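You operate a simulated robot arm through the tools that you are given. There is no shell and no other tool.

You run a simulated robot arm. Do the job below in one go: nothing can be reset, and whatever is moved stays where it is left.

Task
Sand the burrs off the blue-rimmed ring in the blue nest, then lay it on the done tray.
Fine: the burr block goes back; leave the other rings. Set down upright: orange burr block. What is to be rubbed or washed off counts as gone when no trace of it is left.

Only the result counts: the job must be done as asked and must still hold three seconds after the hand-in. Knocking over, shifting, dropping, spilling or breaking anything else fails it.

Robot
A 7-joint arm with a two-finger parallel gripper, fixed in place. Base frame: the origin is on the floor under the middle of its stand, x ahead of it, y to its left, z up; the work surface is at about z = 0.86. Readings come in m, degrees, newtons and seconds.
It reaches about 1.247 m from its shoulder. Its first joint turns from -132.0 to 132.0 degrees. Payload 3.91 kg.
The tool frame sits at the grasp point between the pads (the TCP): z along the fingers, y along the line on which they close. The tips reach 0.03 m beyond it. The gripper opens to 0.11 m. The fingers are 0.02 m wide and 0.01 m thick; the gripper's body (0.048 by 0.112 m) begins 0.055 m behind the TCP.
Orientation is that of the tool frame in the base frame, as a unit quaternion [x, y, z, w]. With the fingers straight down and closing along the base's y, the tool's x points along the base's -x, its y along +y and its z along -z.

Tools
- The arm moves only by the tool apply_moves. Its arguments are lists of equal length, an entry for each row: "dp": the shift along the tool's x, y, z in m, a list of three; "dr": the turn, a rotation vector about the tool's x, y, z in degrees, a list of three; "fingers": the closure in counts, from 0 (fully open) to 255 (shut). In form: {"dp": [[tx, ty, tz], ...], "dr": [[ax, ay, az], ...], "fingers": [fingers, ...]}. A call has 1 to 20 rows; each row shifts and turns the commanded pose from where the row before left it, along the tool's axes as they then stand. Rows are played at 5 a second. More than 0.05 m and 8.6 degrees between two rows, or a gripper value outside its range, and nothing of the call is played. Where a pose cannot be reached the arm comes as near as it can. A force on the tool above 40 N (or 10 N above the force at the start of the call, whichever is more), or a blocked arm, ends the call early, and 0.2 s more pass. Each finger travels about 0.108 m/s and halts on what it meets, pressing with about 30 N; the grip force reading is that of the motor and also rises with nothing between the fingers. The clock runs only during rows and for 0.2 s after the last one: add rows that do not move to give the fingers time. The reply holds the time, the measured pose of the TCP, the force on the tool along the base axes, the opening and the grip force, in the units named above and with some noise, with the torque about the TCP (base axes, N m) and any sound that the robot's microphone picked up, and new pictures: "views" is both (left out), scene, wrist or none.
- Cameras (640 x 400 px; columns grow to the right, rows downward): "scene" is fixed at [0.0528, -0.651, 1.4909]; the picture's right is [0.65, -0.76, 0.00], its down [-0.31, -0.26, -0.92] and it looks along [0.70, 0.59, -0.40] (base axes); focal length 364 px, centre (320, 200). "wrist" rides on the gripper at [0.072, 0.017, -0.103] in the tool frame; the picture's right is [-0.23, 0.97, 0.00], its down [-0.76, -0.18, -0.62] and it looks along [-0.61, -0.14, 0.78] (tool axes); focal length 222 px, centre (320, 200). There is no depth. A picture from a camera that has moved, and an enlarged one, comes with that camera's place and axes in the base frame and with its lens.
- enlarge(camera, box): a new picture of the part [left, top, right, bottom] of that camera's present view, enlarged. The clock stands still meanwhile.
- finish_job(): hands the job in; it is judged then, once.

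Nothing tells you positions but the pictures and the camera data. Unless the task says otherwise, let go and move clear before handing in.

The tools are called after "Call:" as a command line: name --argument value ..., lists and objects as JSON in quotes. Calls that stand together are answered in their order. apply_moves: Moves the arm, as the interface text tells. Its arguments: {"type":"object","properties":{"dp":{"type":"array"},"dr":{"type":"array"},"fingers":{"type":"array"},"views":{"type":"string","enum":["both","scene","wrist","none"]}},"required":["dp","dr","fingers"]} The other tools are called the same way: enlarge (camera, box) takes an enlarged picture of a part of a camera's view; finish_job () hands the job in.

At the start:

```text
time: 0.0
tcp_pos: [0.7094, -0.0293, 1.1934]
ee_rot: [-0.001, 1.0, -0.001, 0.0]
ft_force: [0.3, -0.4, 0.1]
wrist_torque: [-0.03, -0.05, 0.02]
width: 0.1099
finger_force: 0.1
```

scene: 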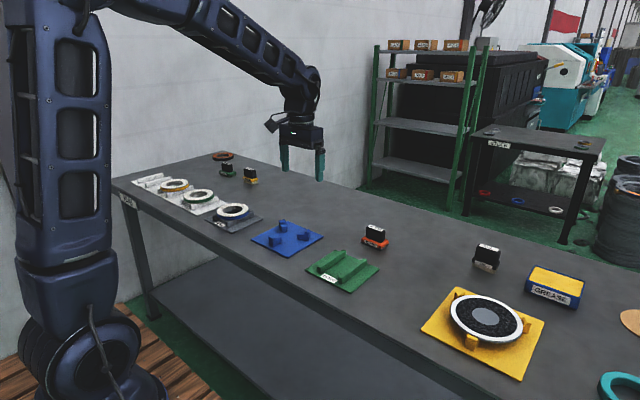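
wrist: 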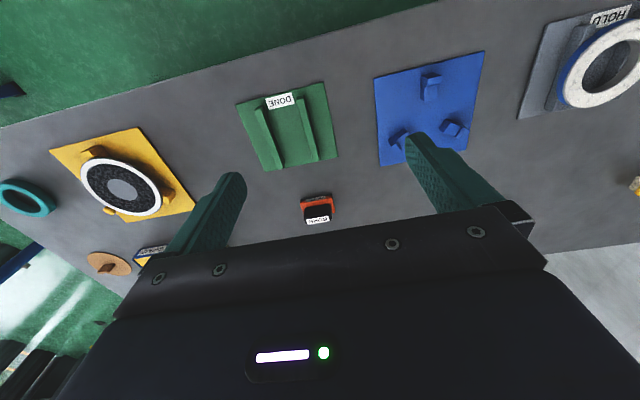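

I see a bench with a blue nest (empty, three posts), a green DONE tray, an orange/red block, and a blue-rimmed ring that seems to be on the HOLD tray. I'll enlarge the parts of the views to make out the details before moving.

Call:
enlarge --camera "scene" --box '[110, 140, 270, 240]'

Call:
enlarge --camera "scene" --box '[240, 200, 400, 300]'

Call:
enlarge --camera "scene" --box '[400, 220, 640, 400]'

Call:
enlarge --camera "wrist" --box '[480, 0, 640, 200]'

Call:
enlarge --camera "wrist" --box '[220, 60, 500, 240]'

```text
4.00 times, centred on (190, 190) of scene
camera zoom: at [0.0528, -0.651, 1.4909], right [0.65, -0.76, 0.0], down [-0.31, -0.26, -0.92], along [0.7, 0.59, -0.4], focal length 1457 px, centre (840, 240)
```

zoom: 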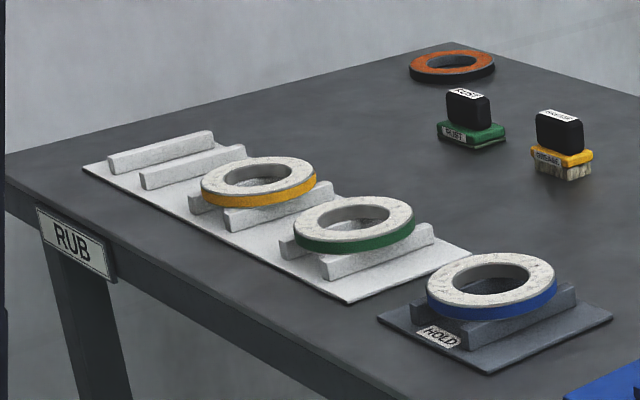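

```text
4.00 times, centred on (320, 250) of scene
camera zoom: at [0.0528, -0.651, 1.4909], right [0.65, -0.76, 0.0], down [-0.31, -0.26, -0.92], along [0.7, 0.59, -0.4], focal length 1457 px, centre (320, 0)
```

zoom: 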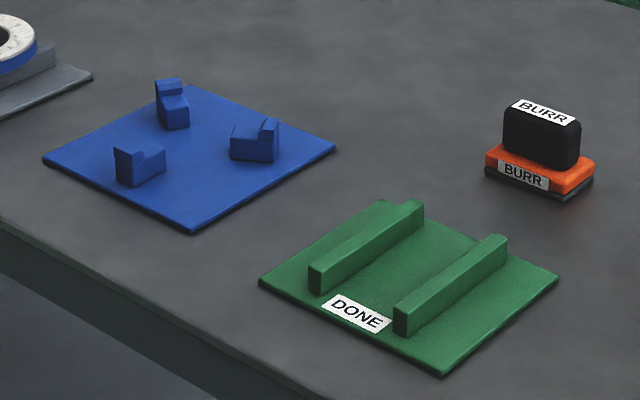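

```text
2.22 times, centred on (520, 310) of scene
camera zoom: at [0.0528, -0.651, 1.4909], right [0.65, -0.76, 0.0], down [-0.31, -0.26, -0.92], along [0.7, 0.59, -0.4], focal length 810 px, centre (-124, -44)
```

zoom: 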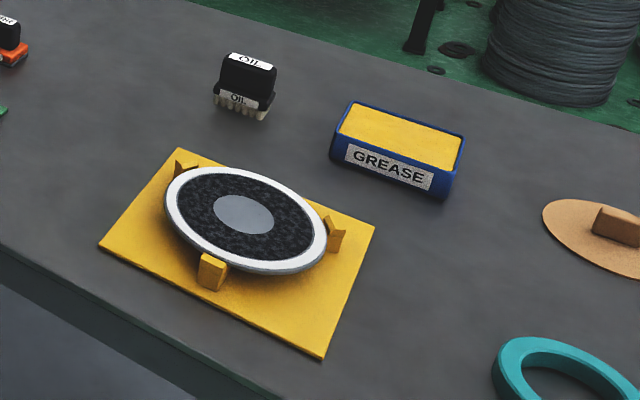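

```text
2.00 times, centred on (560, 100) of wrist
camera zoom: at [0.6353, -0.0139, 1.296], right [0.23, 0.97, 0.0], down [0.76, -0.18, 0.62], along [0.61, -0.14, -0.78], focal length 444 px, centre (-160, 400)
```

zoom: 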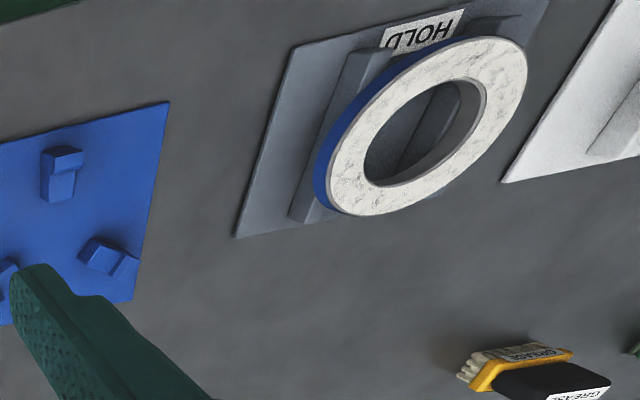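

```text
2.22 times, centred on (360, 150) of wrist
camera zoom: at [0.6353, -0.0139, 1.296], right [0.23, 0.97, 0.0], down [0.76, -0.18, 0.62], along [0.61, -0.14, -0.78], focal length 494 px, centre (231, 311)
```

zoom: 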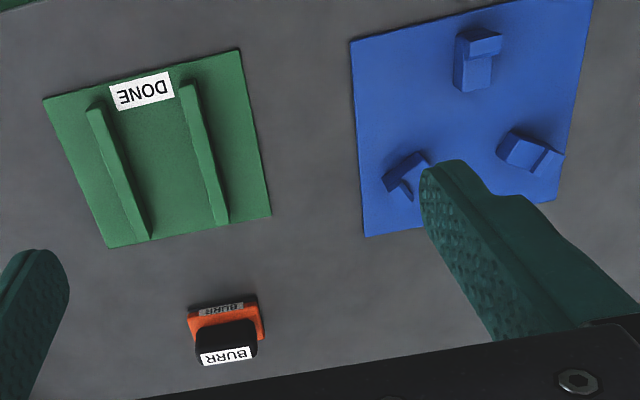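

The blue-rimmed ring (about 0.12 m across) sits on the HOLD tray near (0.785, 0.405). The blue nest is empty around (0.824, 0.149), the DONE tray is around (0.792, -0.111), and the burr block is near (0.975, -0.10). Next I turn the gripper so it closes along base x, which suits the ring wall, the nest gaps and the block handle.

Call:
apply_moves --dp '[[0, 0, 0], [0, 0, 0], [0, 0, 0], [0, 0, 0], [0, 0, 0], [0, 0, 0], [0, 0, 0], [0, 0, 0], [0, 0, 0], [0, 0, 0], [0, 0, 0], [0, 0, 0]]' --dr '[[0, 0, -8.18182], [0, 0, -8.18182], [0, 0, -8.18182], [0, 0, -8.18182], [0, 0, -8.18182], [0, 0, -8.18182], [0, 0, -8.18182], [0, 0, -8.18182], [0, 0, -8.18182], [0, 0, -8.18182], [0, 0, -8.18182], [0, 0, 0]]' --fingers '[0, 0, 0, 0, 0, 0, 0, 0, 0, 0, 0, 0]'

```text
time: 2.6
tcp_pos: [0.7081, -0.0313, 1.194]
ee_rot: [-0.707, 0.707, -0.001, 0.0]
ft_force: [-0.9, -0.6, 0.0]
wrist_torque: [-0.02, 0.02, -0.02]
width: 0.11
finger_force: 0.0
camera wrist: at [0.6911, -0.1042, 1.2964], right [-0.97, 0.23, 0.0], down [0.18, 0.76, 0.62], along [0.14, 0.61, -0.78], focal length 222 px, centre (320, 200)
```

scene: 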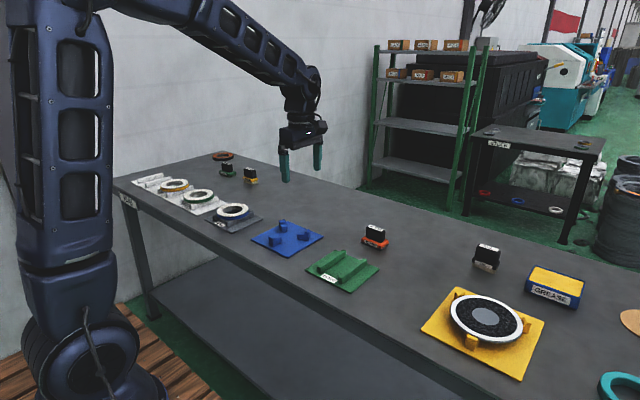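
wrist: 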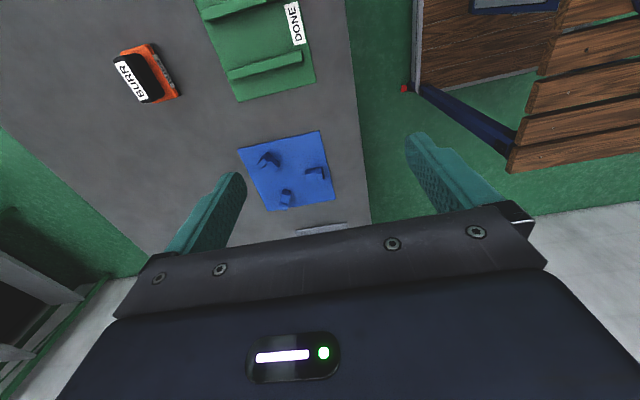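

The turn worked; tool x is now base -Y, tool y is base -X and the camera looks toward +Y. Next I travel to above the far side of the ring on HOLD to measure it closely.

Call:
apply_moves --dp '[[-0.0431, -0.0127, 0.0144], [-0.0431, -0.0127, 0.0144], [-0.0431, -0.0127, 0.0144], [-0.0431, -0.0127, 0.0144], [-0.0431, -0.0127, 0.0144], [-0.0431, -0.0127, 0.0144], [-0.0431, -0.0127, 0.0144], [-0.0431, -0.0127, 0.0144], [-0.0431, -0.0127, 0.0144], [-0.0431, -0.0127, 0.0144], [0, 0, 0], [0, 0, 0]]' --dr '[[0, 0, 0], [0, 0, 0], [0, 0, 0], [0, 0, 0], [0, 0, 0], [0, 0, 0], [0, 0, 0], [0, 0, 0], [0, 0, 0], [0, 0, 0], [0, 0, 0], [0, 0, 0]]' --fingers '[0, 0, 0, 0, 0, 0, 0, 0, 0, 0, 0, 0]'

```text
time: 5.2
tcp_pos: [0.8327, 0.3978, 1.0509]
ee_rot: [-0.707, 0.707, 0.0, 0.0]
ft_force: [-0.7, 0.0, 0.6]
wrist_torque: [0.01, -0.01, 0.04]
width: 0.11
finger_force: 0.0
camera wrist: at [0.8149, 0.3251, 1.1533], right [-0.97, 0.23, 0.0], down [0.18, 0.76, 0.62], along [0.14, 0.61, -0.78], focal length 222 px, centre (320, 200)
```

scene: 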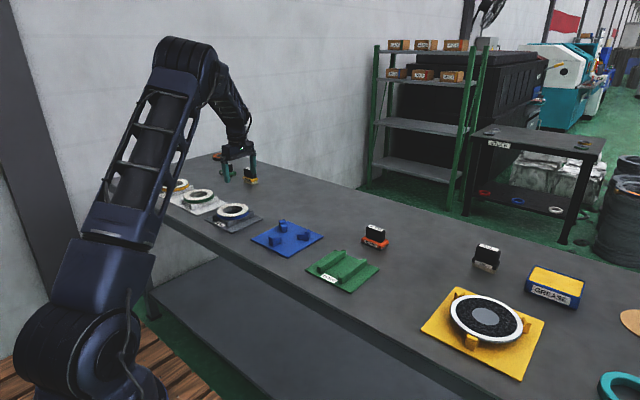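
wrist: 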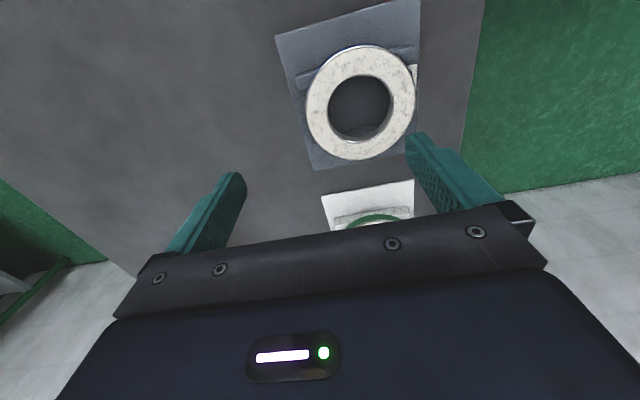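

Call:
enlarge --camera "wrist" --box '[260, 0, 480, 180]'

Call:
enlarge --camera "scene" --box '[180, 140, 280, 240]'

```text
2.22 times, centred on (370, 90) of wrist
camera zoom: at [0.8149, 0.3251, 1.1533], right [-0.97, 0.23, 0.0], down [0.18, 0.76, 0.62], along [0.14, 0.61, -0.78], focal length 494 px, centre (209, 444)
```

zoom: 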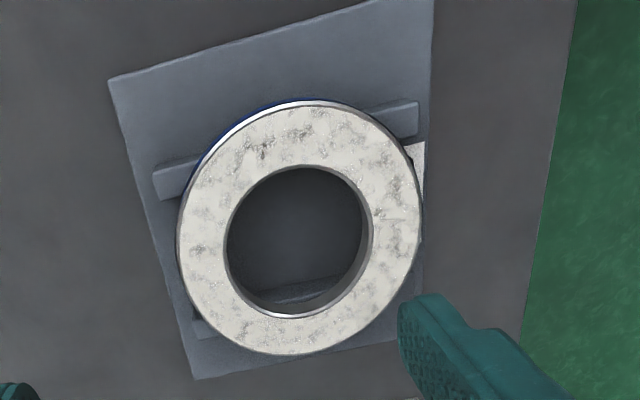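

```text
4.00 times, centred on (230, 190) of scene
camera zoom: at [0.0528, -0.651, 1.4909], right [0.65, -0.76, 0.0], down [-0.31, -0.26, -0.92], along [0.7, 0.59, -0.4], focal length 1457 px, centre (680, 240)
```

zoom: 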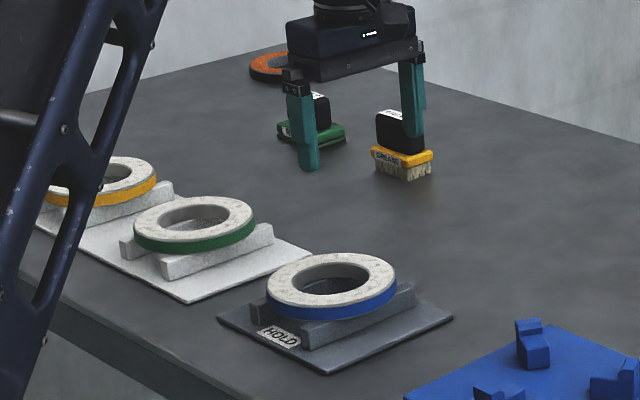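

The ring centre comes out at about (0.789, 0.403), with its top near z 0.907 and a wall about 21 mm wide, resting on rails along x. I'll half-close the fingers and come down part of the way above the far (+x) wall to check alignment.

Call:
apply_moves --dp '[[0, 0, 0], [-0.002, 0, 0.03], [-0.001, 0, 0.03], [0, 0, 0.025], [0, 0, 0], [0, 0, 0]]' --dr '[[0, 0, 0], [0, 0, 0], [0, 0, 0], [0, 0, 0], [0, 0, 0], [0, 0, 0]]' --fingers '[120, 120, 120, 120, 120, 120]'

```text
time: 6.6
tcp_pos: [0.836, 0.4018, 0.9639]
ee_rot: [-0.707, 0.707, -0.001, 0.0]
ft_force: [-1.1, 0.0, 1.0]
wrist_torque: [-0.01, 0.03, -0.03]
width: 0.0582
finger_force: 0.1
camera wrist: at [0.818, 0.3285, 1.0664], right [-0.97, 0.23, 0.0], down [0.18, 0.76, 0.62], along [0.14, 0.61, -0.78], focal length 222 px, centre (320, 200)
```

scene: 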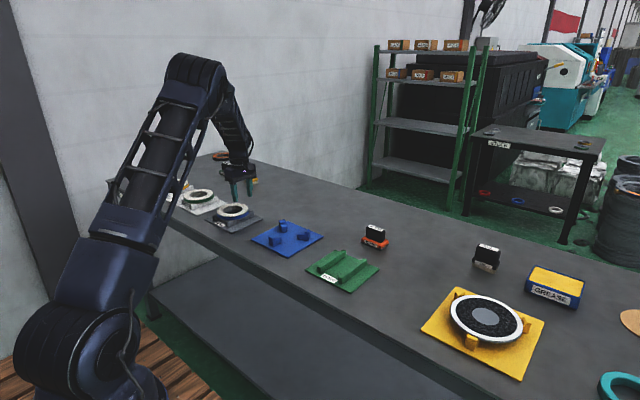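
wrist: 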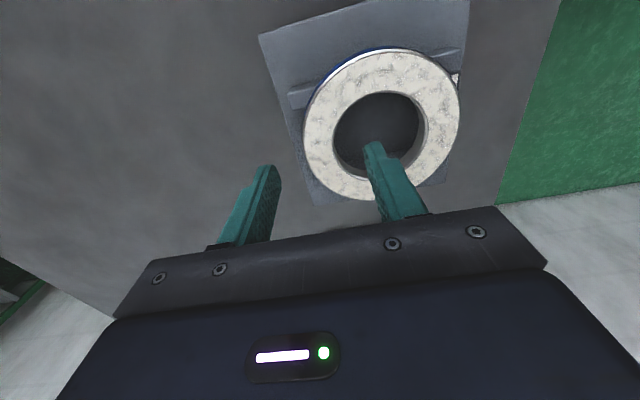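

Call:
enlarge --camera "wrist" --box '[230, 20, 500, 220]'

Call:
enlarge --camera "scene" --box '[190, 160, 290, 240]'

```text
2.00 times, centred on (365, 120) of wrist
camera zoom: at [0.818, 0.3285, 1.0664], right [-0.97, 0.23, 0.0], down [0.18, 0.76, 0.62], along [0.14, 0.61, -0.78], focal length 444 px, centre (230, 360)
```

zoom: 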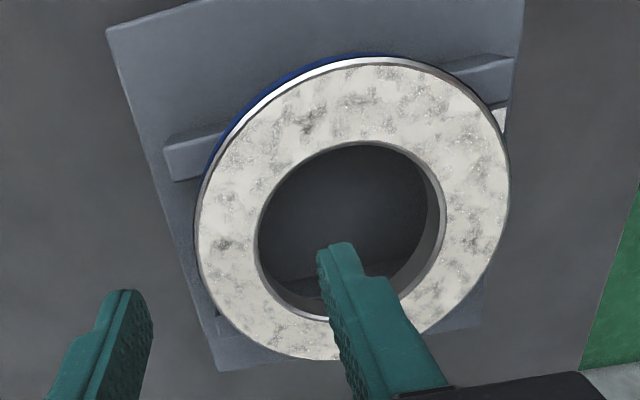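

```text
5.00 times, centred on (240, 200) of scene
camera zoom: at [0.0528, -0.651, 1.4909], right [0.65, -0.76, 0.0], down [-0.31, -0.26, -0.92], along [0.7, 0.59, -0.4], focal length 1822 px, centre (720, 200)
```

zoom: 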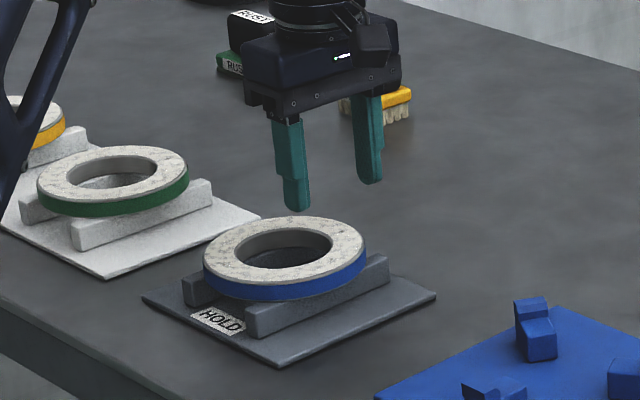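

The fingers straddle the far wall well: one over the hole, one outside. I nudge +Y by 4 mm and lower to TCP z of about 0.904, keeping the tips above the tray.

Call:
apply_moves --dp '[[-0.004, 0, 0.015], [0, 0, 0.02], [0, 0, 0.015], [0, 0, 0.01], [0, 0, 0], [0, 0, 0]]' --dr '[[0, 0, 0], [0, 0, 0], [0, 0, 0], [0, 0, 0], [0, 0, 0], [0, 0, 0]]' --fingers '[120, 120, 120, 120, 120, 120]'

```text
time: 8.0
tcp_pos: [0.8336, 0.4083, 0.9043]
ee_rot: [-0.707, 0.707, 0.0, 0.0]
ft_force: [-0.4, 0.7, -0.5]
wrist_torque: [0.0, 0.01, 0.05]
width: 0.0582
finger_force: 0.2
camera wrist: at [0.8172, 0.3349, 1.0065], right [-0.97, 0.23, 0.0], down [0.18, 0.76, 0.62], along [0.14, 0.61, -0.78], focal length 222 px, centre (320, 200)
```

scene: 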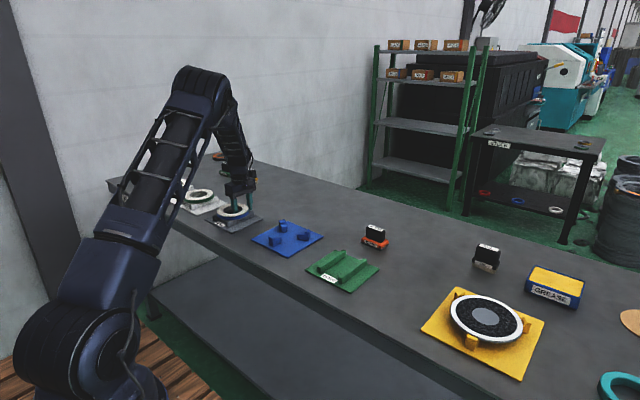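
wrist: 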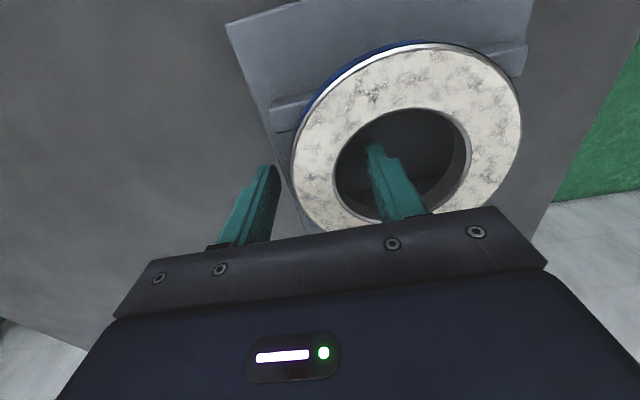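

Call:
enlarge --camera "wrist" --box '[220, 30, 540, 230]'

```text
2.00 times, centred on (380, 130) of wrist
camera zoom: at [0.8172, 0.3349, 1.0065], right [-0.97, 0.23, 0.0], down [0.18, 0.76, 0.62], along [0.14, 0.61, -0.78], focal length 444 px, centre (200, 340)
```

zoom: 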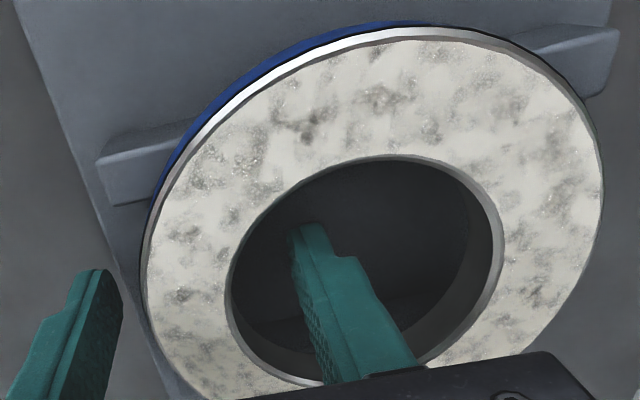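

The ring centre refines to (0.791, 0.405) with a radius of about 0.056, so I make a small correction and close on the wall.

Call:
apply_moves --dp '[[0.003, -0.002, 0], [0, 0, 0], [0, 0, 0], [0, 0, 0], [0, 0, 0]]' --dr '[[0, 0, 0], [0, 0, 0], [0, 0, 0], [0, 0, 0], [0, 0, 0]]' --fingers '[120, 255, 255, 255, 255]'

```text
time: 9.2
tcp_pos: [0.8363, 0.4049, 0.9048]
ee_rot: [0.708, -0.706, -0.001, 0.0]
ft_force: [-0.6, 3.3, 0.0]
wrist_torque: [0.44, -0.06, -0.07]
width: 0.0296
finger_force: 30.3
camera wrist: at [0.8192, 0.3323, 1.0065], right [-0.97, 0.23, 0.0], down [0.18, 0.76, 0.62], along [0.14, 0.61, -0.78], focal length 222 px, centre (320, 200)
```

scene: 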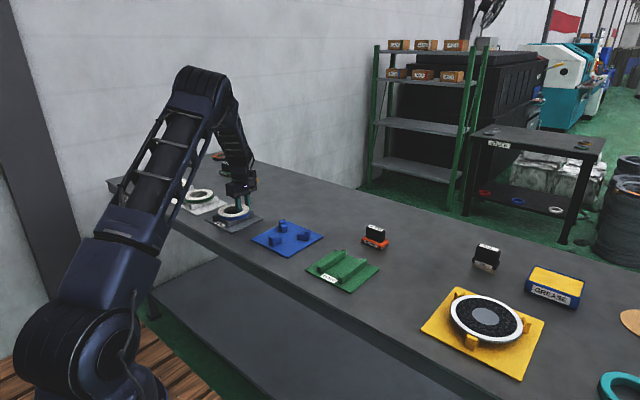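
wrist: 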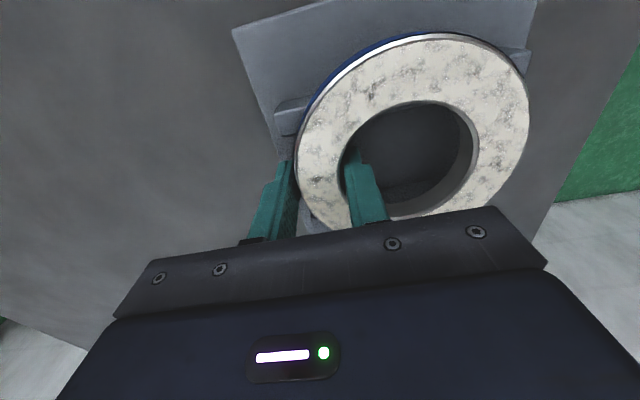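

The grip is solid: the wall is about 29 mm between the pads at 30 N. I lift straight up slowly.

Call:
apply_moves --dp '[[0, 0, -0.005], [0, 0, -0.01], [0, 0, -0.015], [0, 0, -0.02], [0, 0, -0.02], [0, 0, 0], [0, 0, 0]]' --dr '[[0, 0, 0], [0, 0, 0], [0, 0, 0], [0, 0, 0], [0, 0, 0], [0, 0, 0], [0, 0, 0]]' --fingers '[255, 255, 255, 255, 255, 255, 255]'

Call:
enlarge --camera "scene" --box '[190, 160, 290, 240]'

Call:
enlarge --camera "wrist" --box '[220, 0, 540, 230]'

```text
time: 10.8
tcp_pos: [0.8371, 0.4061, 0.974]
ee_rot: [-0.707, 0.707, 0.0, 0.0]
ft_force: [0.4, -0.2, -9.2]
wrist_torque: [0.04, -0.42, -0.04]
width: 0.0294
finger_force: 30.5
camera wrist: at [0.8206, 0.3326, 1.0766], right [-0.97, 0.23, 0.0], down [0.18, 0.76, 0.62], along [0.14, 0.61, -0.78], focal length 222 px, centre (320, 200)
```

scene: 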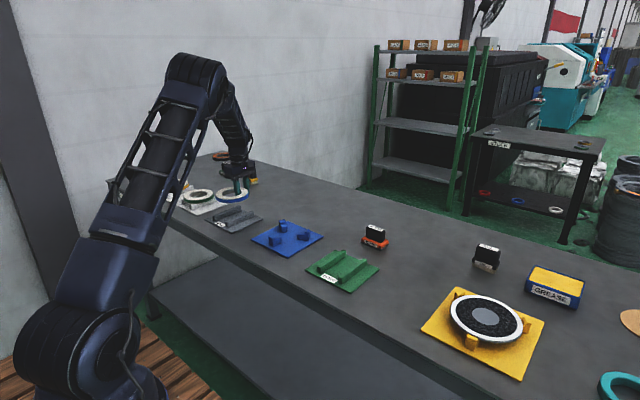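
wrist: 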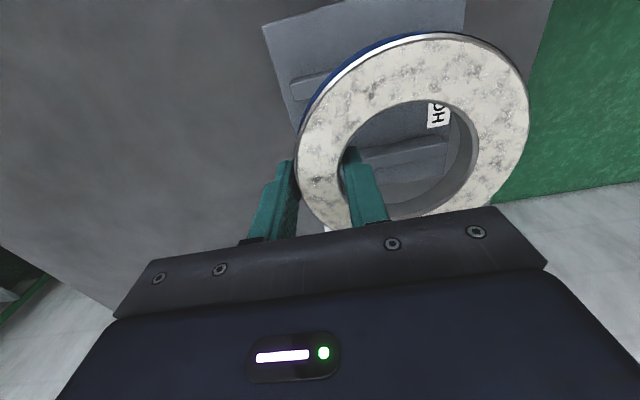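

```text
5.00 times, centred on (240, 200) of scene
camera zoom: at [0.0528, -0.651, 1.4909], right [0.65, -0.76, 0.0], down [-0.31, -0.26, -0.92], along [0.7, 0.59, -0.4], focal length 1822 px, centre (720, 200)
```

zoom: 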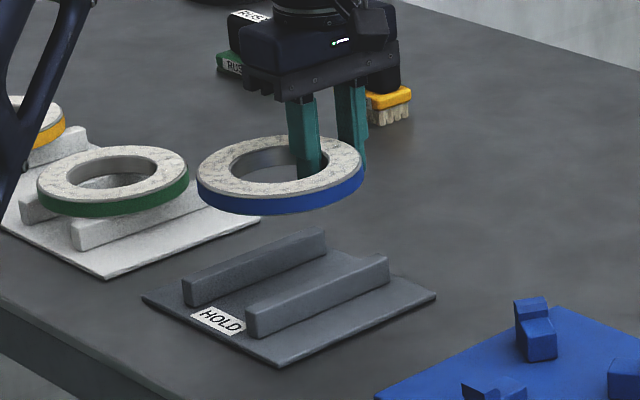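

```text
1.74 times, centred on (380, 115) of wrist
camera zoom: at [0.8206, 0.3326, 1.0766], right [-0.97, 0.23, 0.0], down [0.18, 0.76, 0.62], along [0.14, 0.61, -0.78], focal length 386 px, centre (216, 348)
```

zoom: 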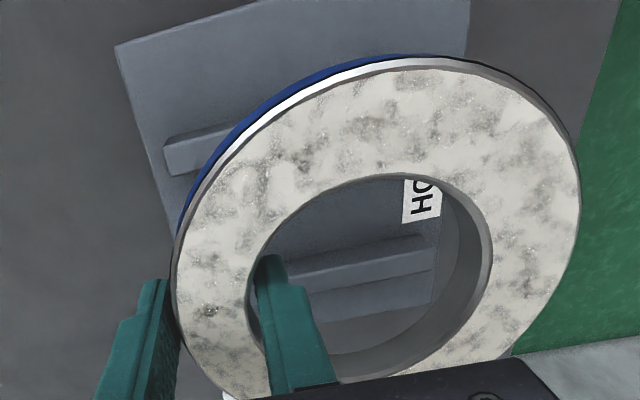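

The ring is up and level, weighs about 9 N, and its centre is about 46 mm toward -X from the TCP. Before placing it I carry it to where the wrist camera can see the empty nest beside the ring and measure the nest posts precisely.

Call:
apply_moves --dp '[[0.0285, 0.01165, -0.0106], [0.0285, 0.01165, -0.0106], [0.0285, 0.01165, -0.0106], [0.0285, 0.01165, -0.0106], [0.0285, 0.01165, -0.0106], [0.0285, 0.01165, -0.0106], [0.0285, 0.01165, -0.0106], [0.0285, 0.01165, -0.0106], [0.0285, 0.01165, -0.0106], [0.0285, 0.01165, -0.0106], [0, 0, 0], [0, 0, 0]]' --dr '[[0, 0, 0], [0, 0, 0], [0, 0, 0], [0, 0, 0], [0, 0, 0], [0, 0, 0], [0, 0, 0], [0, 0, 0], [0, 0, 0], [0, 0, 0], [0, 0, 0], [0, 0, 0]]' --fingers '[255, 255, 255, 255, 255, 255, 255, 255, 255, 255, 255, 255]'

Call:
enlarge --camera "wrist" --box '[120, 40, 340, 200]'

Call:
enlarge --camera "scene" --box '[240, 200, 340, 262]'

```text
time: 13.4
tcp_pos: [0.72, 0.1197, 1.0821]
ee_rot: [-0.707, 0.707, 0.0, 0.0]
ft_force: [0.6, -0.1, -9.2]
wrist_torque: [0.03, -0.41, -0.04]
width: 0.0296
finger_force: 30.6
camera wrist: at [0.7035, 0.047, 1.1849], right [-0.97, 0.23, 0.0], down [0.18, 0.76, 0.62], along [0.14, 0.61, -0.78], focal length 222 px, centre (320, 200)
```

scene: 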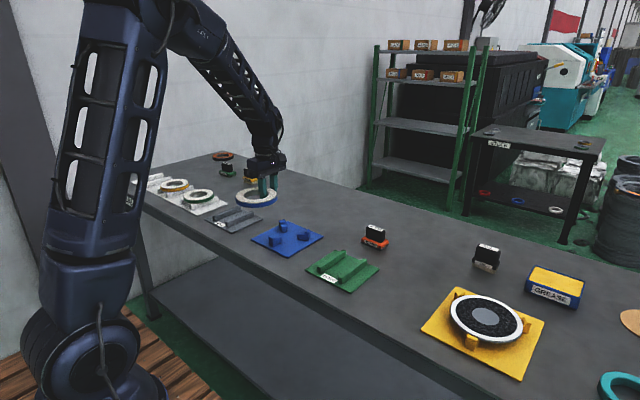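
wrist: 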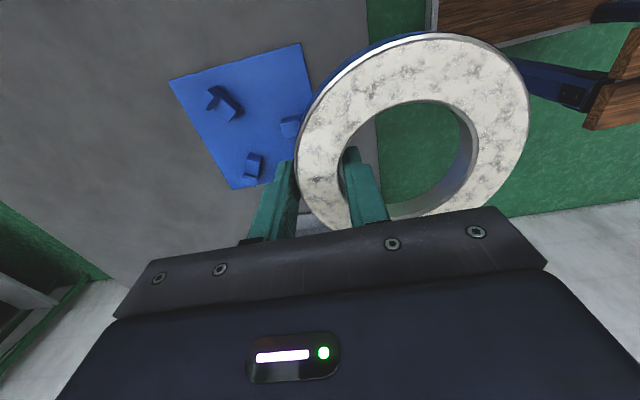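

```text
2.50 times, centred on (230, 120) of wrist
camera zoom: at [0.7035, 0.047, 1.1849], right [-0.97, 0.23, 0.0], down [0.18, 0.76, 0.62], along [0.14, 0.61, -0.78], focal length 555 px, centre (545, 400)
```

zoom: 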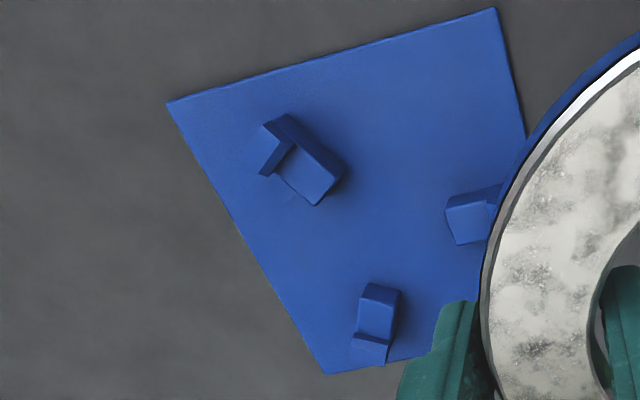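

```text
6.40 times, centred on (290, 231) of scene
camera zoom: at [0.0528, -0.651, 1.4909], right [0.65, -0.76, 0.0], down [-0.31, -0.26, -0.92], along [0.7, 0.59, -0.4], focal length 2332 px, centre (512, 2)
```

zoom: 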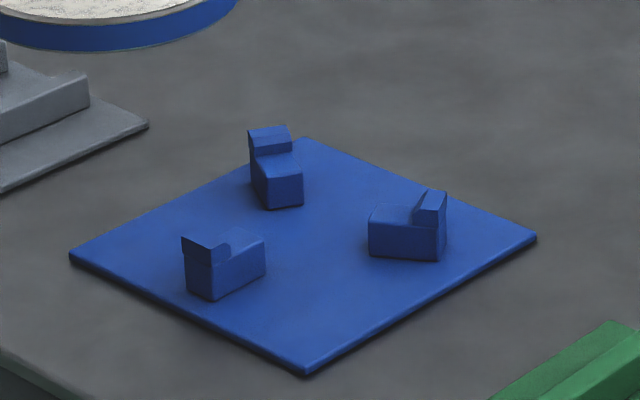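

Call:
enlarge --camera "wrist" --box '[190, 70, 320, 190]'

Call:
enlarge --camera "scene" --box '[262, 212, 322, 252]'

```text
3.33 times, centred on (255, 130) of wrist
camera zoom: at [0.7035, 0.047, 1.1849], right [-0.97, 0.23, 0.0], down [0.18, 0.76, 0.62], along [0.14, 0.61, -0.78], focal length 740 px, centre (537, 433)
```

zoom: 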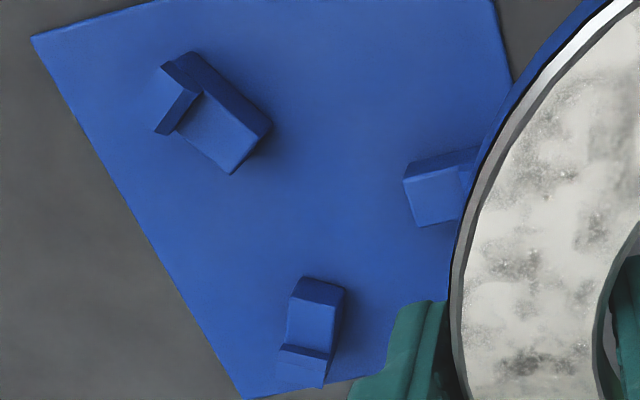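

```text
10.00 times, centred on (292, 232) of scene
camera zoom: at [0.0528, -0.651, 1.4909], right [0.65, -0.76, 0.0], down [-0.31, -0.26, -0.92], along [0.7, 0.59, -0.4], focal length 3644 px, centre (600, -120)
```

zoom: 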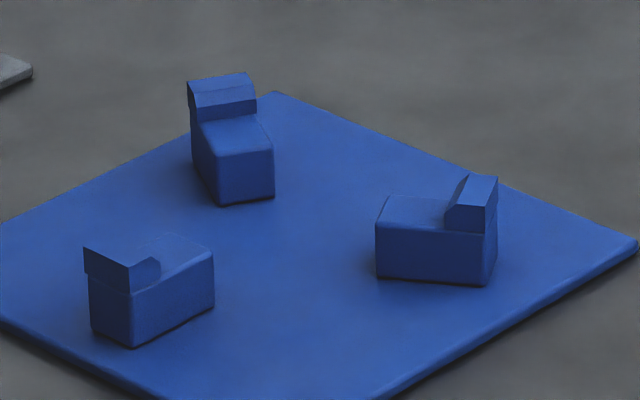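

The nest posts put its seat centre at about (0.820, 0.149), with about 3 mm of clearance and low chamfered upstands. I carry the ring over it and lower to just above the posts.

Call:
apply_moves --dp '[[-0.0065, -0.029, 0], [-0.0065, -0.029, 0], [-0.0065, -0.029, 0], [-0.0065, -0.029, 0], [-0.0065, -0.029, 0], [0, 0, 0.025], [0, 0, 0.025], [0, 0, 0.025], [0, 0, 0.025], [0, 0, 0.025], [0, 0, 0.02], [0, 0, 0], [0, 0, 0], [0, 0, 0]]' --dr '[[0, 0, 0], [0, 0, 0], [0, 0, 0], [0, 0, 0], [0, 0, 0], [0, 0, 0], [0, 0, 0], [0, 0, 0], [0, 0, 0], [0, 0, 0], [0, 0, 0], [0, 0, 0], [0, 0, 0], [0, 0, 0]]' --fingers '[255, 255, 255, 255, 255, 255, 255, 255, 255, 255, 255, 255, 255, 255]'

Call:
enlarge --camera "scene" --box '[240, 190, 350, 262]'

Call:
enlarge --camera "wrist" --box '[220, 0, 540, 230]'

```text
time: 16.4
tcp_pos: [0.8655, 0.1524, 0.9368]
ee_rot: [-0.707, 0.708, 0.0, 0.0]
ft_force: [-0.8, 0.3, -8.4]
wrist_torque: [0.05, -0.38, 0.02]
width: 0.03
finger_force: 29.8
camera wrist: at [0.8481, 0.0798, 1.0379], right [-0.97, 0.23, 0.0], down [0.18, 0.76, 0.62], along [0.14, 0.61, -0.78], focal length 222 px, centre (320, 200)
```

scene: 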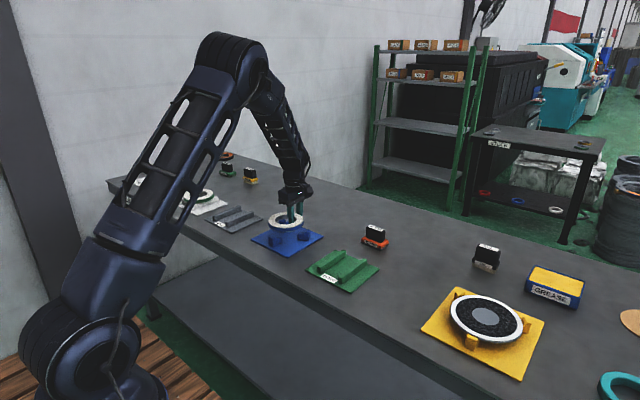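
wrist: 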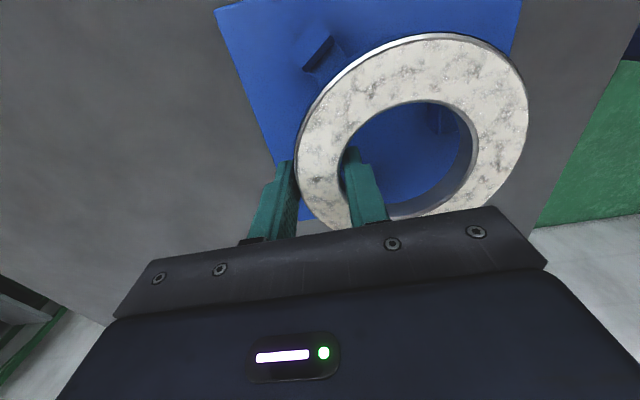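

```text
5.56 times, centred on (295, 226) of scene
camera zoom: at [0.0528, -0.651, 1.4909], right [0.65, -0.76, 0.0], down [-0.31, -0.26, -0.92], along [0.7, 0.59, -0.4], focal length 2024 px, centre (459, 56)
```

zoom: 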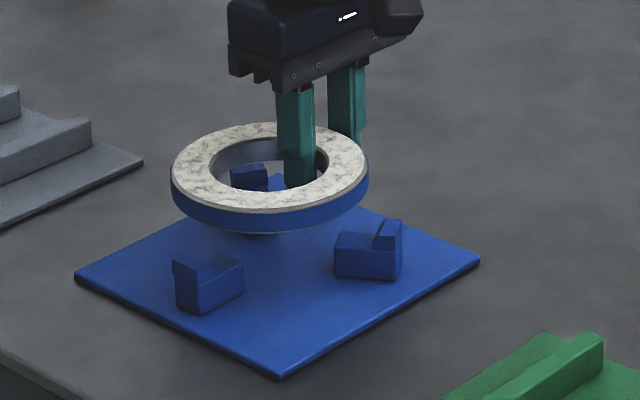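

```text
1.74 times, centred on (380, 115) of wrist
camera zoom: at [0.8481, 0.0798, 1.0379], right [-0.97, 0.23, 0.0], down [0.18, 0.76, 0.62], along [0.14, 0.61, -0.78], focal length 386 px, centre (216, 348)
```

zoom: 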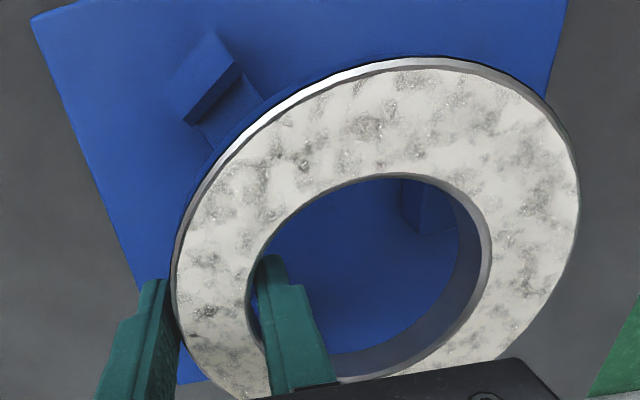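

The ring sits as predicted over the nest in both views. I lower it to just above the ledges and watch the forces.

Call:
apply_moves --dp '[[0, 0, 0.01], [0, 0, 0.01], [0, 0, 0.006], [0, 0, 0.004], [0, 0, 0], [0, 0, 0]]' --dr '[[0, 0, 0], [0, 0, 0], [0, 0, 0], [0, 0, 0], [0, 0, 0], [0, 0, 0]]' --fingers '[255, 255, 255, 255, 255, 255]'

Call:
enlarge --camera "scene" --box '[240, 190, 350, 262]'

Call:
enlarge --camera "wrist" --box '[220, 0, 540, 230]'

```text
time: 17.8
tcp_pos: [0.8666, 0.1527, 0.9058]
ee_rot: [0.707, -0.707, 0.0, 0.0]
ft_force: [10.7, -1.1, -6.1]
wrist_torque: [-0.03, -0.33, 0.12]
width: 0.0299
finger_force: 29.7
camera wrist: at [0.8491, 0.0796, 1.0075], right [-0.97, 0.23, 0.0], down [0.18, 0.76, 0.62], along [0.14, 0.61, -0.78], focal length 222 px, centre (320, 200)
```

scene: 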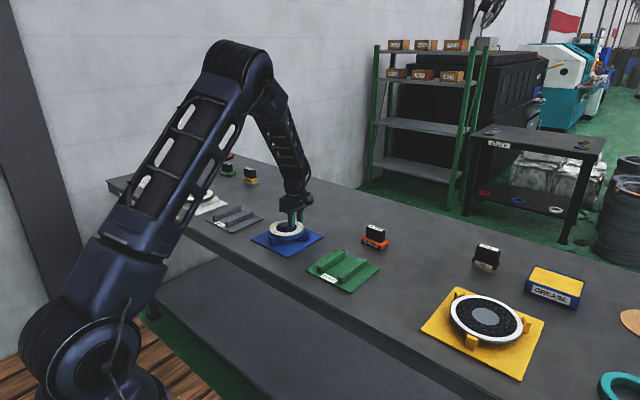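
wrist: 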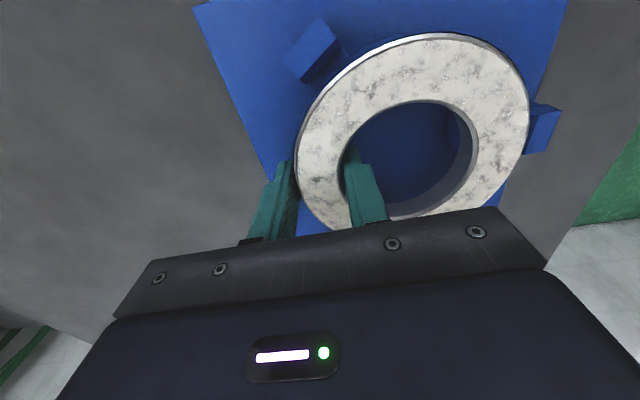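

```text
5.56 times, centred on (295, 226) of scene
camera zoom: at [0.0528, -0.651, 1.4909], right [0.65, -0.76, 0.0], down [-0.31, -0.26, -0.92], along [0.7, 0.59, -0.4], focal length 2024 px, centre (459, 56)
```

zoom: 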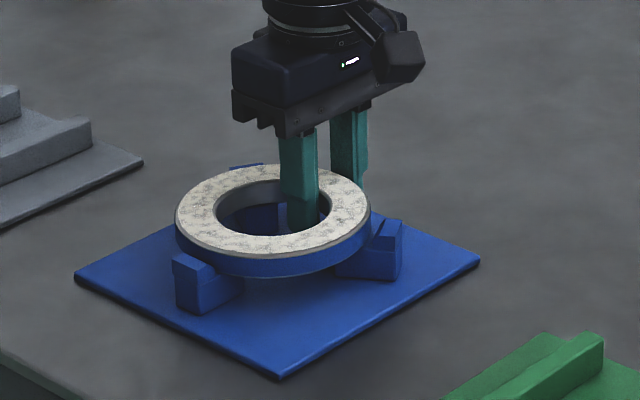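

```text
1.74 times, centred on (380, 115) of wrist
camera zoom: at [0.8491, 0.0796, 1.0075], right [-0.97, 0.23, 0.0], down [0.18, 0.76, 0.62], along [0.14, 0.61, -0.78], focal length 386 px, centre (216, 348)
```

zoom: 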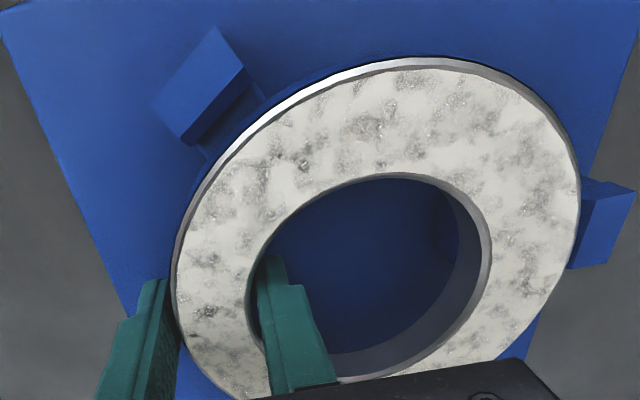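

A 10.7 N push in +X shows the ring touching the near upstand. I back up a little, shift +X by 3 mm and try again.

Call:
apply_moves --dp '[[0, 0, -0.005], [0, -0.003, 0], [0, 0, 0], [0, 0, 0.004], [0, 0, 0], [0, 0, 0]]' --dr '[[0, 0, 0], [0, 0, 0], [0, 0, 0], [0, 0, 0], [0, 0, 0], [0, 0, 0]]' --fingers '[255, 255, 255, 255, 255, 255]'

Call:
enlarge --camera "scene" --box '[240, 190, 350, 262]'

```text
time: 19.2
tcp_pos: [0.8679, 0.152, 0.9072]
ee_rot: [-0.707, 0.708, 0.001, 0.0]
ft_force: [-3.1, -5.0, -3.9]
wrist_torque: [0.01, -0.07, 0.1]
width: 0.0299
finger_force: 29.5
camera wrist: at [0.851, 0.0788, 1.0091], right [-0.97, 0.23, 0.0], down [0.18, 0.76, 0.62], along [0.14, 0.61, -0.78], focal length 222 px, centre (320, 200)
```

scene: 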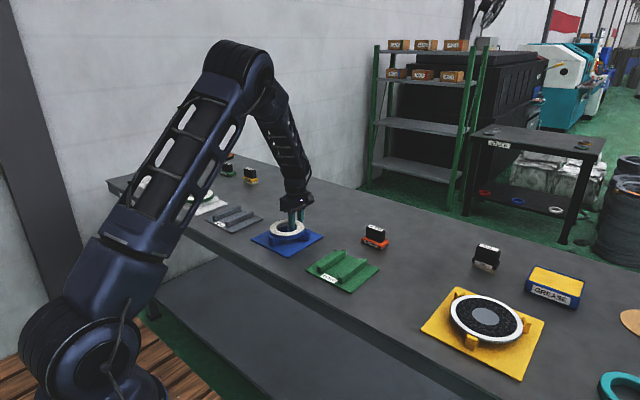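
wrist: 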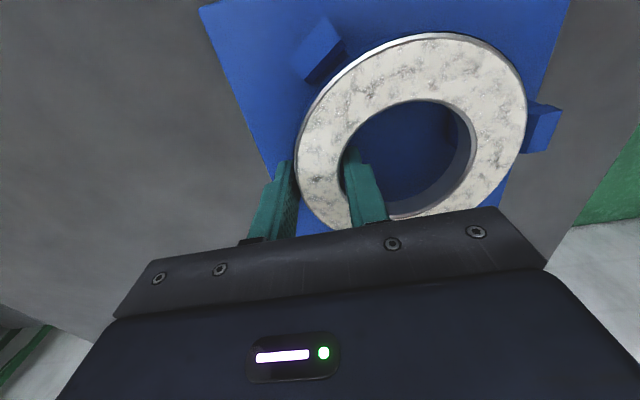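

```text
5.56 times, centred on (295, 226) of scene
camera zoom: at [0.0528, -0.651, 1.4909], right [0.65, -0.76, 0.0], down [-0.31, -0.26, -0.92], along [0.7, 0.59, -0.4], focal length 2024 px, centre (459, 56)
```

zoom: 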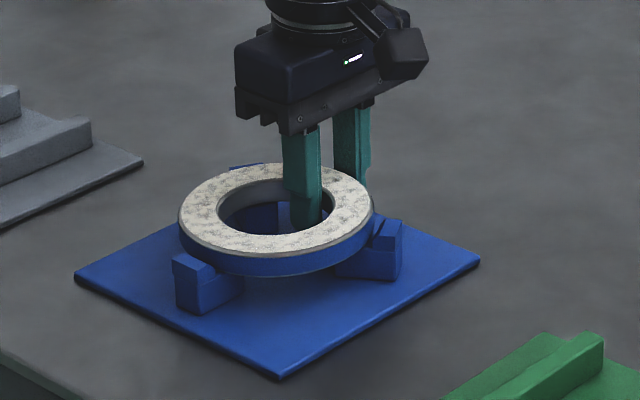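

Now the ring leans slightly on the +X/+Y post. I shift about 1.5 mm in -Y and a touch in -X, then go down a bit more.

Call:
apply_moves --dp '[[0, 0, -0.002], [0.0015, 0.0008, 0], [0, 0, 0], [0, 0, 0.002], [0, 0, 0.001], [0, 0, 0], [0, 0, 0]]' --dr '[[0, 0, 0], [0, 0, 0], [0, 0, 0], [0, 0, 0], [0, 0, 0], [0, 0, 0], [0, 0, 0]]' --fingers '[255, 255, 255, 255, 255, 255, 255]' --views "none"

```text
time: 20.8
tcp_pos: [0.8678, 0.1512, 0.9058]
ee_rot: [0.707, -0.707, -0.001, 0.0]
ft_force: [2.2, 0.2, -3.2]
wrist_torque: [0.06, 0.2, 0.04]
width: 0.0295
finger_force: 30.3
```

Call:
enlarge --camera "scene" --box '[264, 210, 320, 245]'

Call:
enlarge --camera "wrist" --box '[280, 10, 580, 220]'

```text
11.43 times, centred on (292, 228) of scene
camera zoom: at [0.0528, -0.651, 1.4909], right [0.65, -0.76, 0.0], down [-0.31, -0.26, -0.92], along [0.7, 0.59, -0.4], focal length 4164 px, centre (640, -114)
```

zoom: 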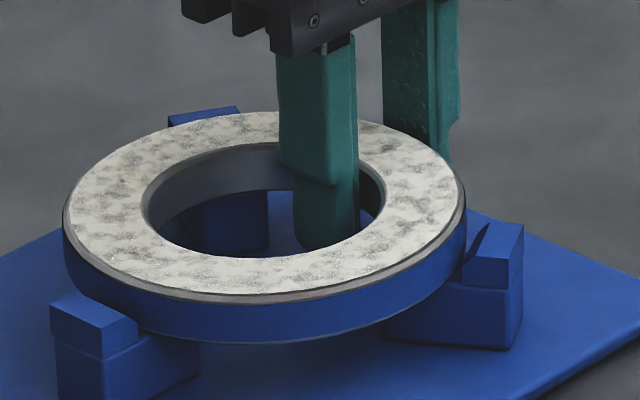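

```text
1.90 times, centred on (430, 115) of wrist
camera zoom: at [0.8502, 0.0776, 1.0079], right [-0.97, 0.23, 0.0], down [0.18, 0.76, 0.62], along [0.14, 0.61, -0.78], focal length 423 px, centre (110, 362)
```

zoom: 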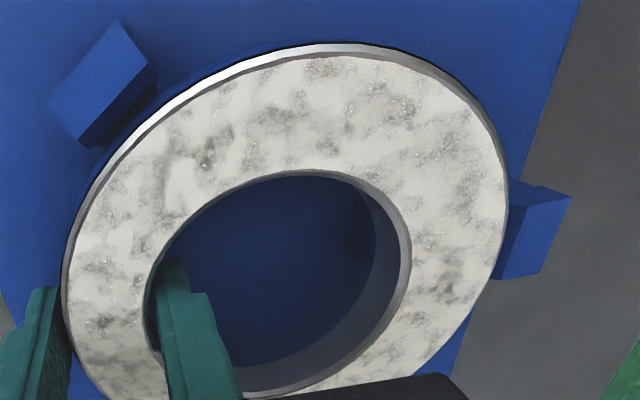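

Call:
apply_moves --dp '[[0, -0.001, 0], [0, 0, 0.0015], [0, 0, 0], [0, 0, 0]]' --dr '[[0, 0, 0], [0, 0, 0], [0, 0, 0], [0, 0, 0]]' --fingers '[255, 255, 255, 255]' --views "none"

Call:
enlarge --camera "scene" --box '[264, 210, 320, 245]'

```text
time: 21.8
tcp_pos: [0.8688, 0.1502, 0.9054]
ee_rot: [-0.707, 0.707, 0.001, 0.0]
ft_force: [-4.2, 2.4, 9.2]
wrist_torque: [0.75, 0.3, 0.05]
width: 0.0298
finger_force: 30.1
```

```text
11.43 times, centred on (292, 228) of scene
camera zoom: at [0.0528, -0.651, 1.4909], right [0.65, -0.76, 0.0], down [-0.31, -0.26, -0.92], along [0.7, 0.59, -0.4], focal length 4164 px, centre (640, -114)
```

zoom: 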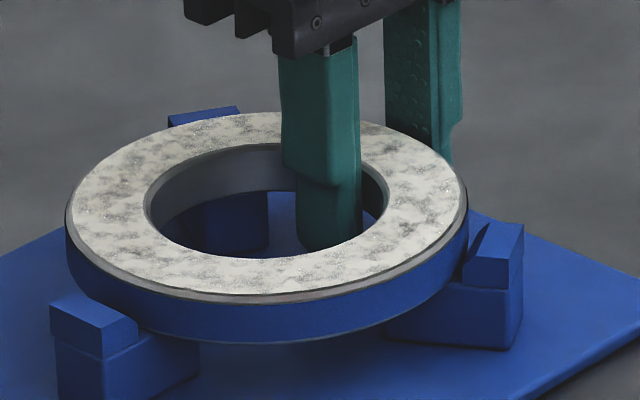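

The ring is now supported from below by about 18 N on two ledges, so it is seated. I relieve the preload a little and open the fingers to 58 mm.

Call:
apply_moves --dp '[[0, 0, -0.001], [0, 0, 0], [0, 0, 0], [0, 0, 0], [0, 0, 0], [0, 0, 0]]' --dr '[[0, 0, 0], [0, 0, 0], [0, 0, 0], [0, 0, 0], [0, 0, 0], [0, 0, 0]]' --fingers '[255, 255, 140, 120, 120, 120]'

Call:
enlarge --camera "scene" --box '[264, 210, 320, 245]'

Call:
enlarge --camera "wrist" --box '[240, 10, 580, 220]'

```text
time: 23.2
tcp_pos: [0.868, 0.1495, 0.9046]
ee_rot: [-0.707, 0.707, 0.0, 0.0]
ft_force: [0.2, -0.1, -1.0]
wrist_torque: [0.0, 0.02, -0.01]
width: 0.058
finger_force: 0.0
camera wrist: at [0.8508, 0.0775, 1.0073], right [-0.97, 0.23, 0.0], down [0.18, 0.76, 0.62], along [0.14, 0.61, -0.78], focal length 222 px, centre (320, 200)
```

scene: 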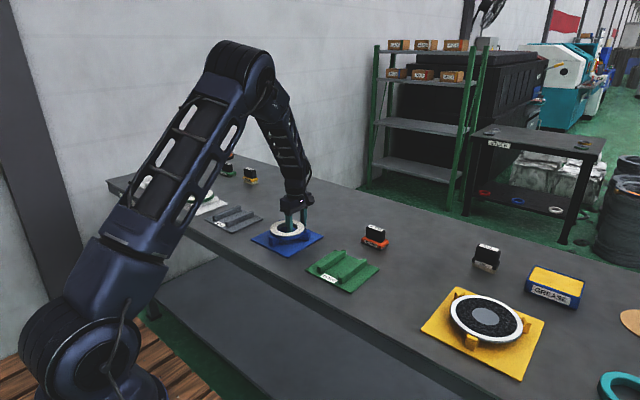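
wrist: 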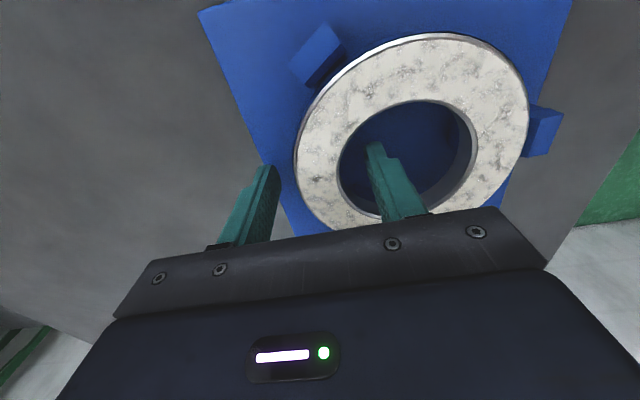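

```text
11.43 times, centred on (292, 228) of scene
camera zoom: at [0.0528, -0.651, 1.4909], right [0.65, -0.76, 0.0], down [-0.31, -0.26, -0.92], along [0.7, 0.59, -0.4], focal length 4164 px, centre (640, -114)
```

zoom: 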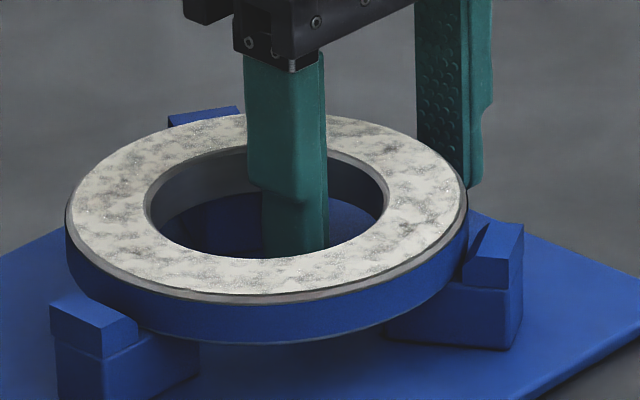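

```text
1.88 times, centred on (410, 115) of wrist
camera zoom: at [0.8508, 0.0775, 1.0073], right [-0.97, 0.23, 0.0], down [0.18, 0.76, 0.62], along [0.14, 0.61, -0.78], focal length 418 px, centre (151, 360)
```

zoom: 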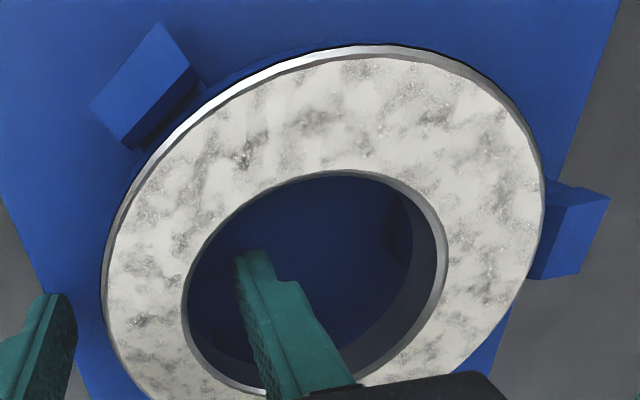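

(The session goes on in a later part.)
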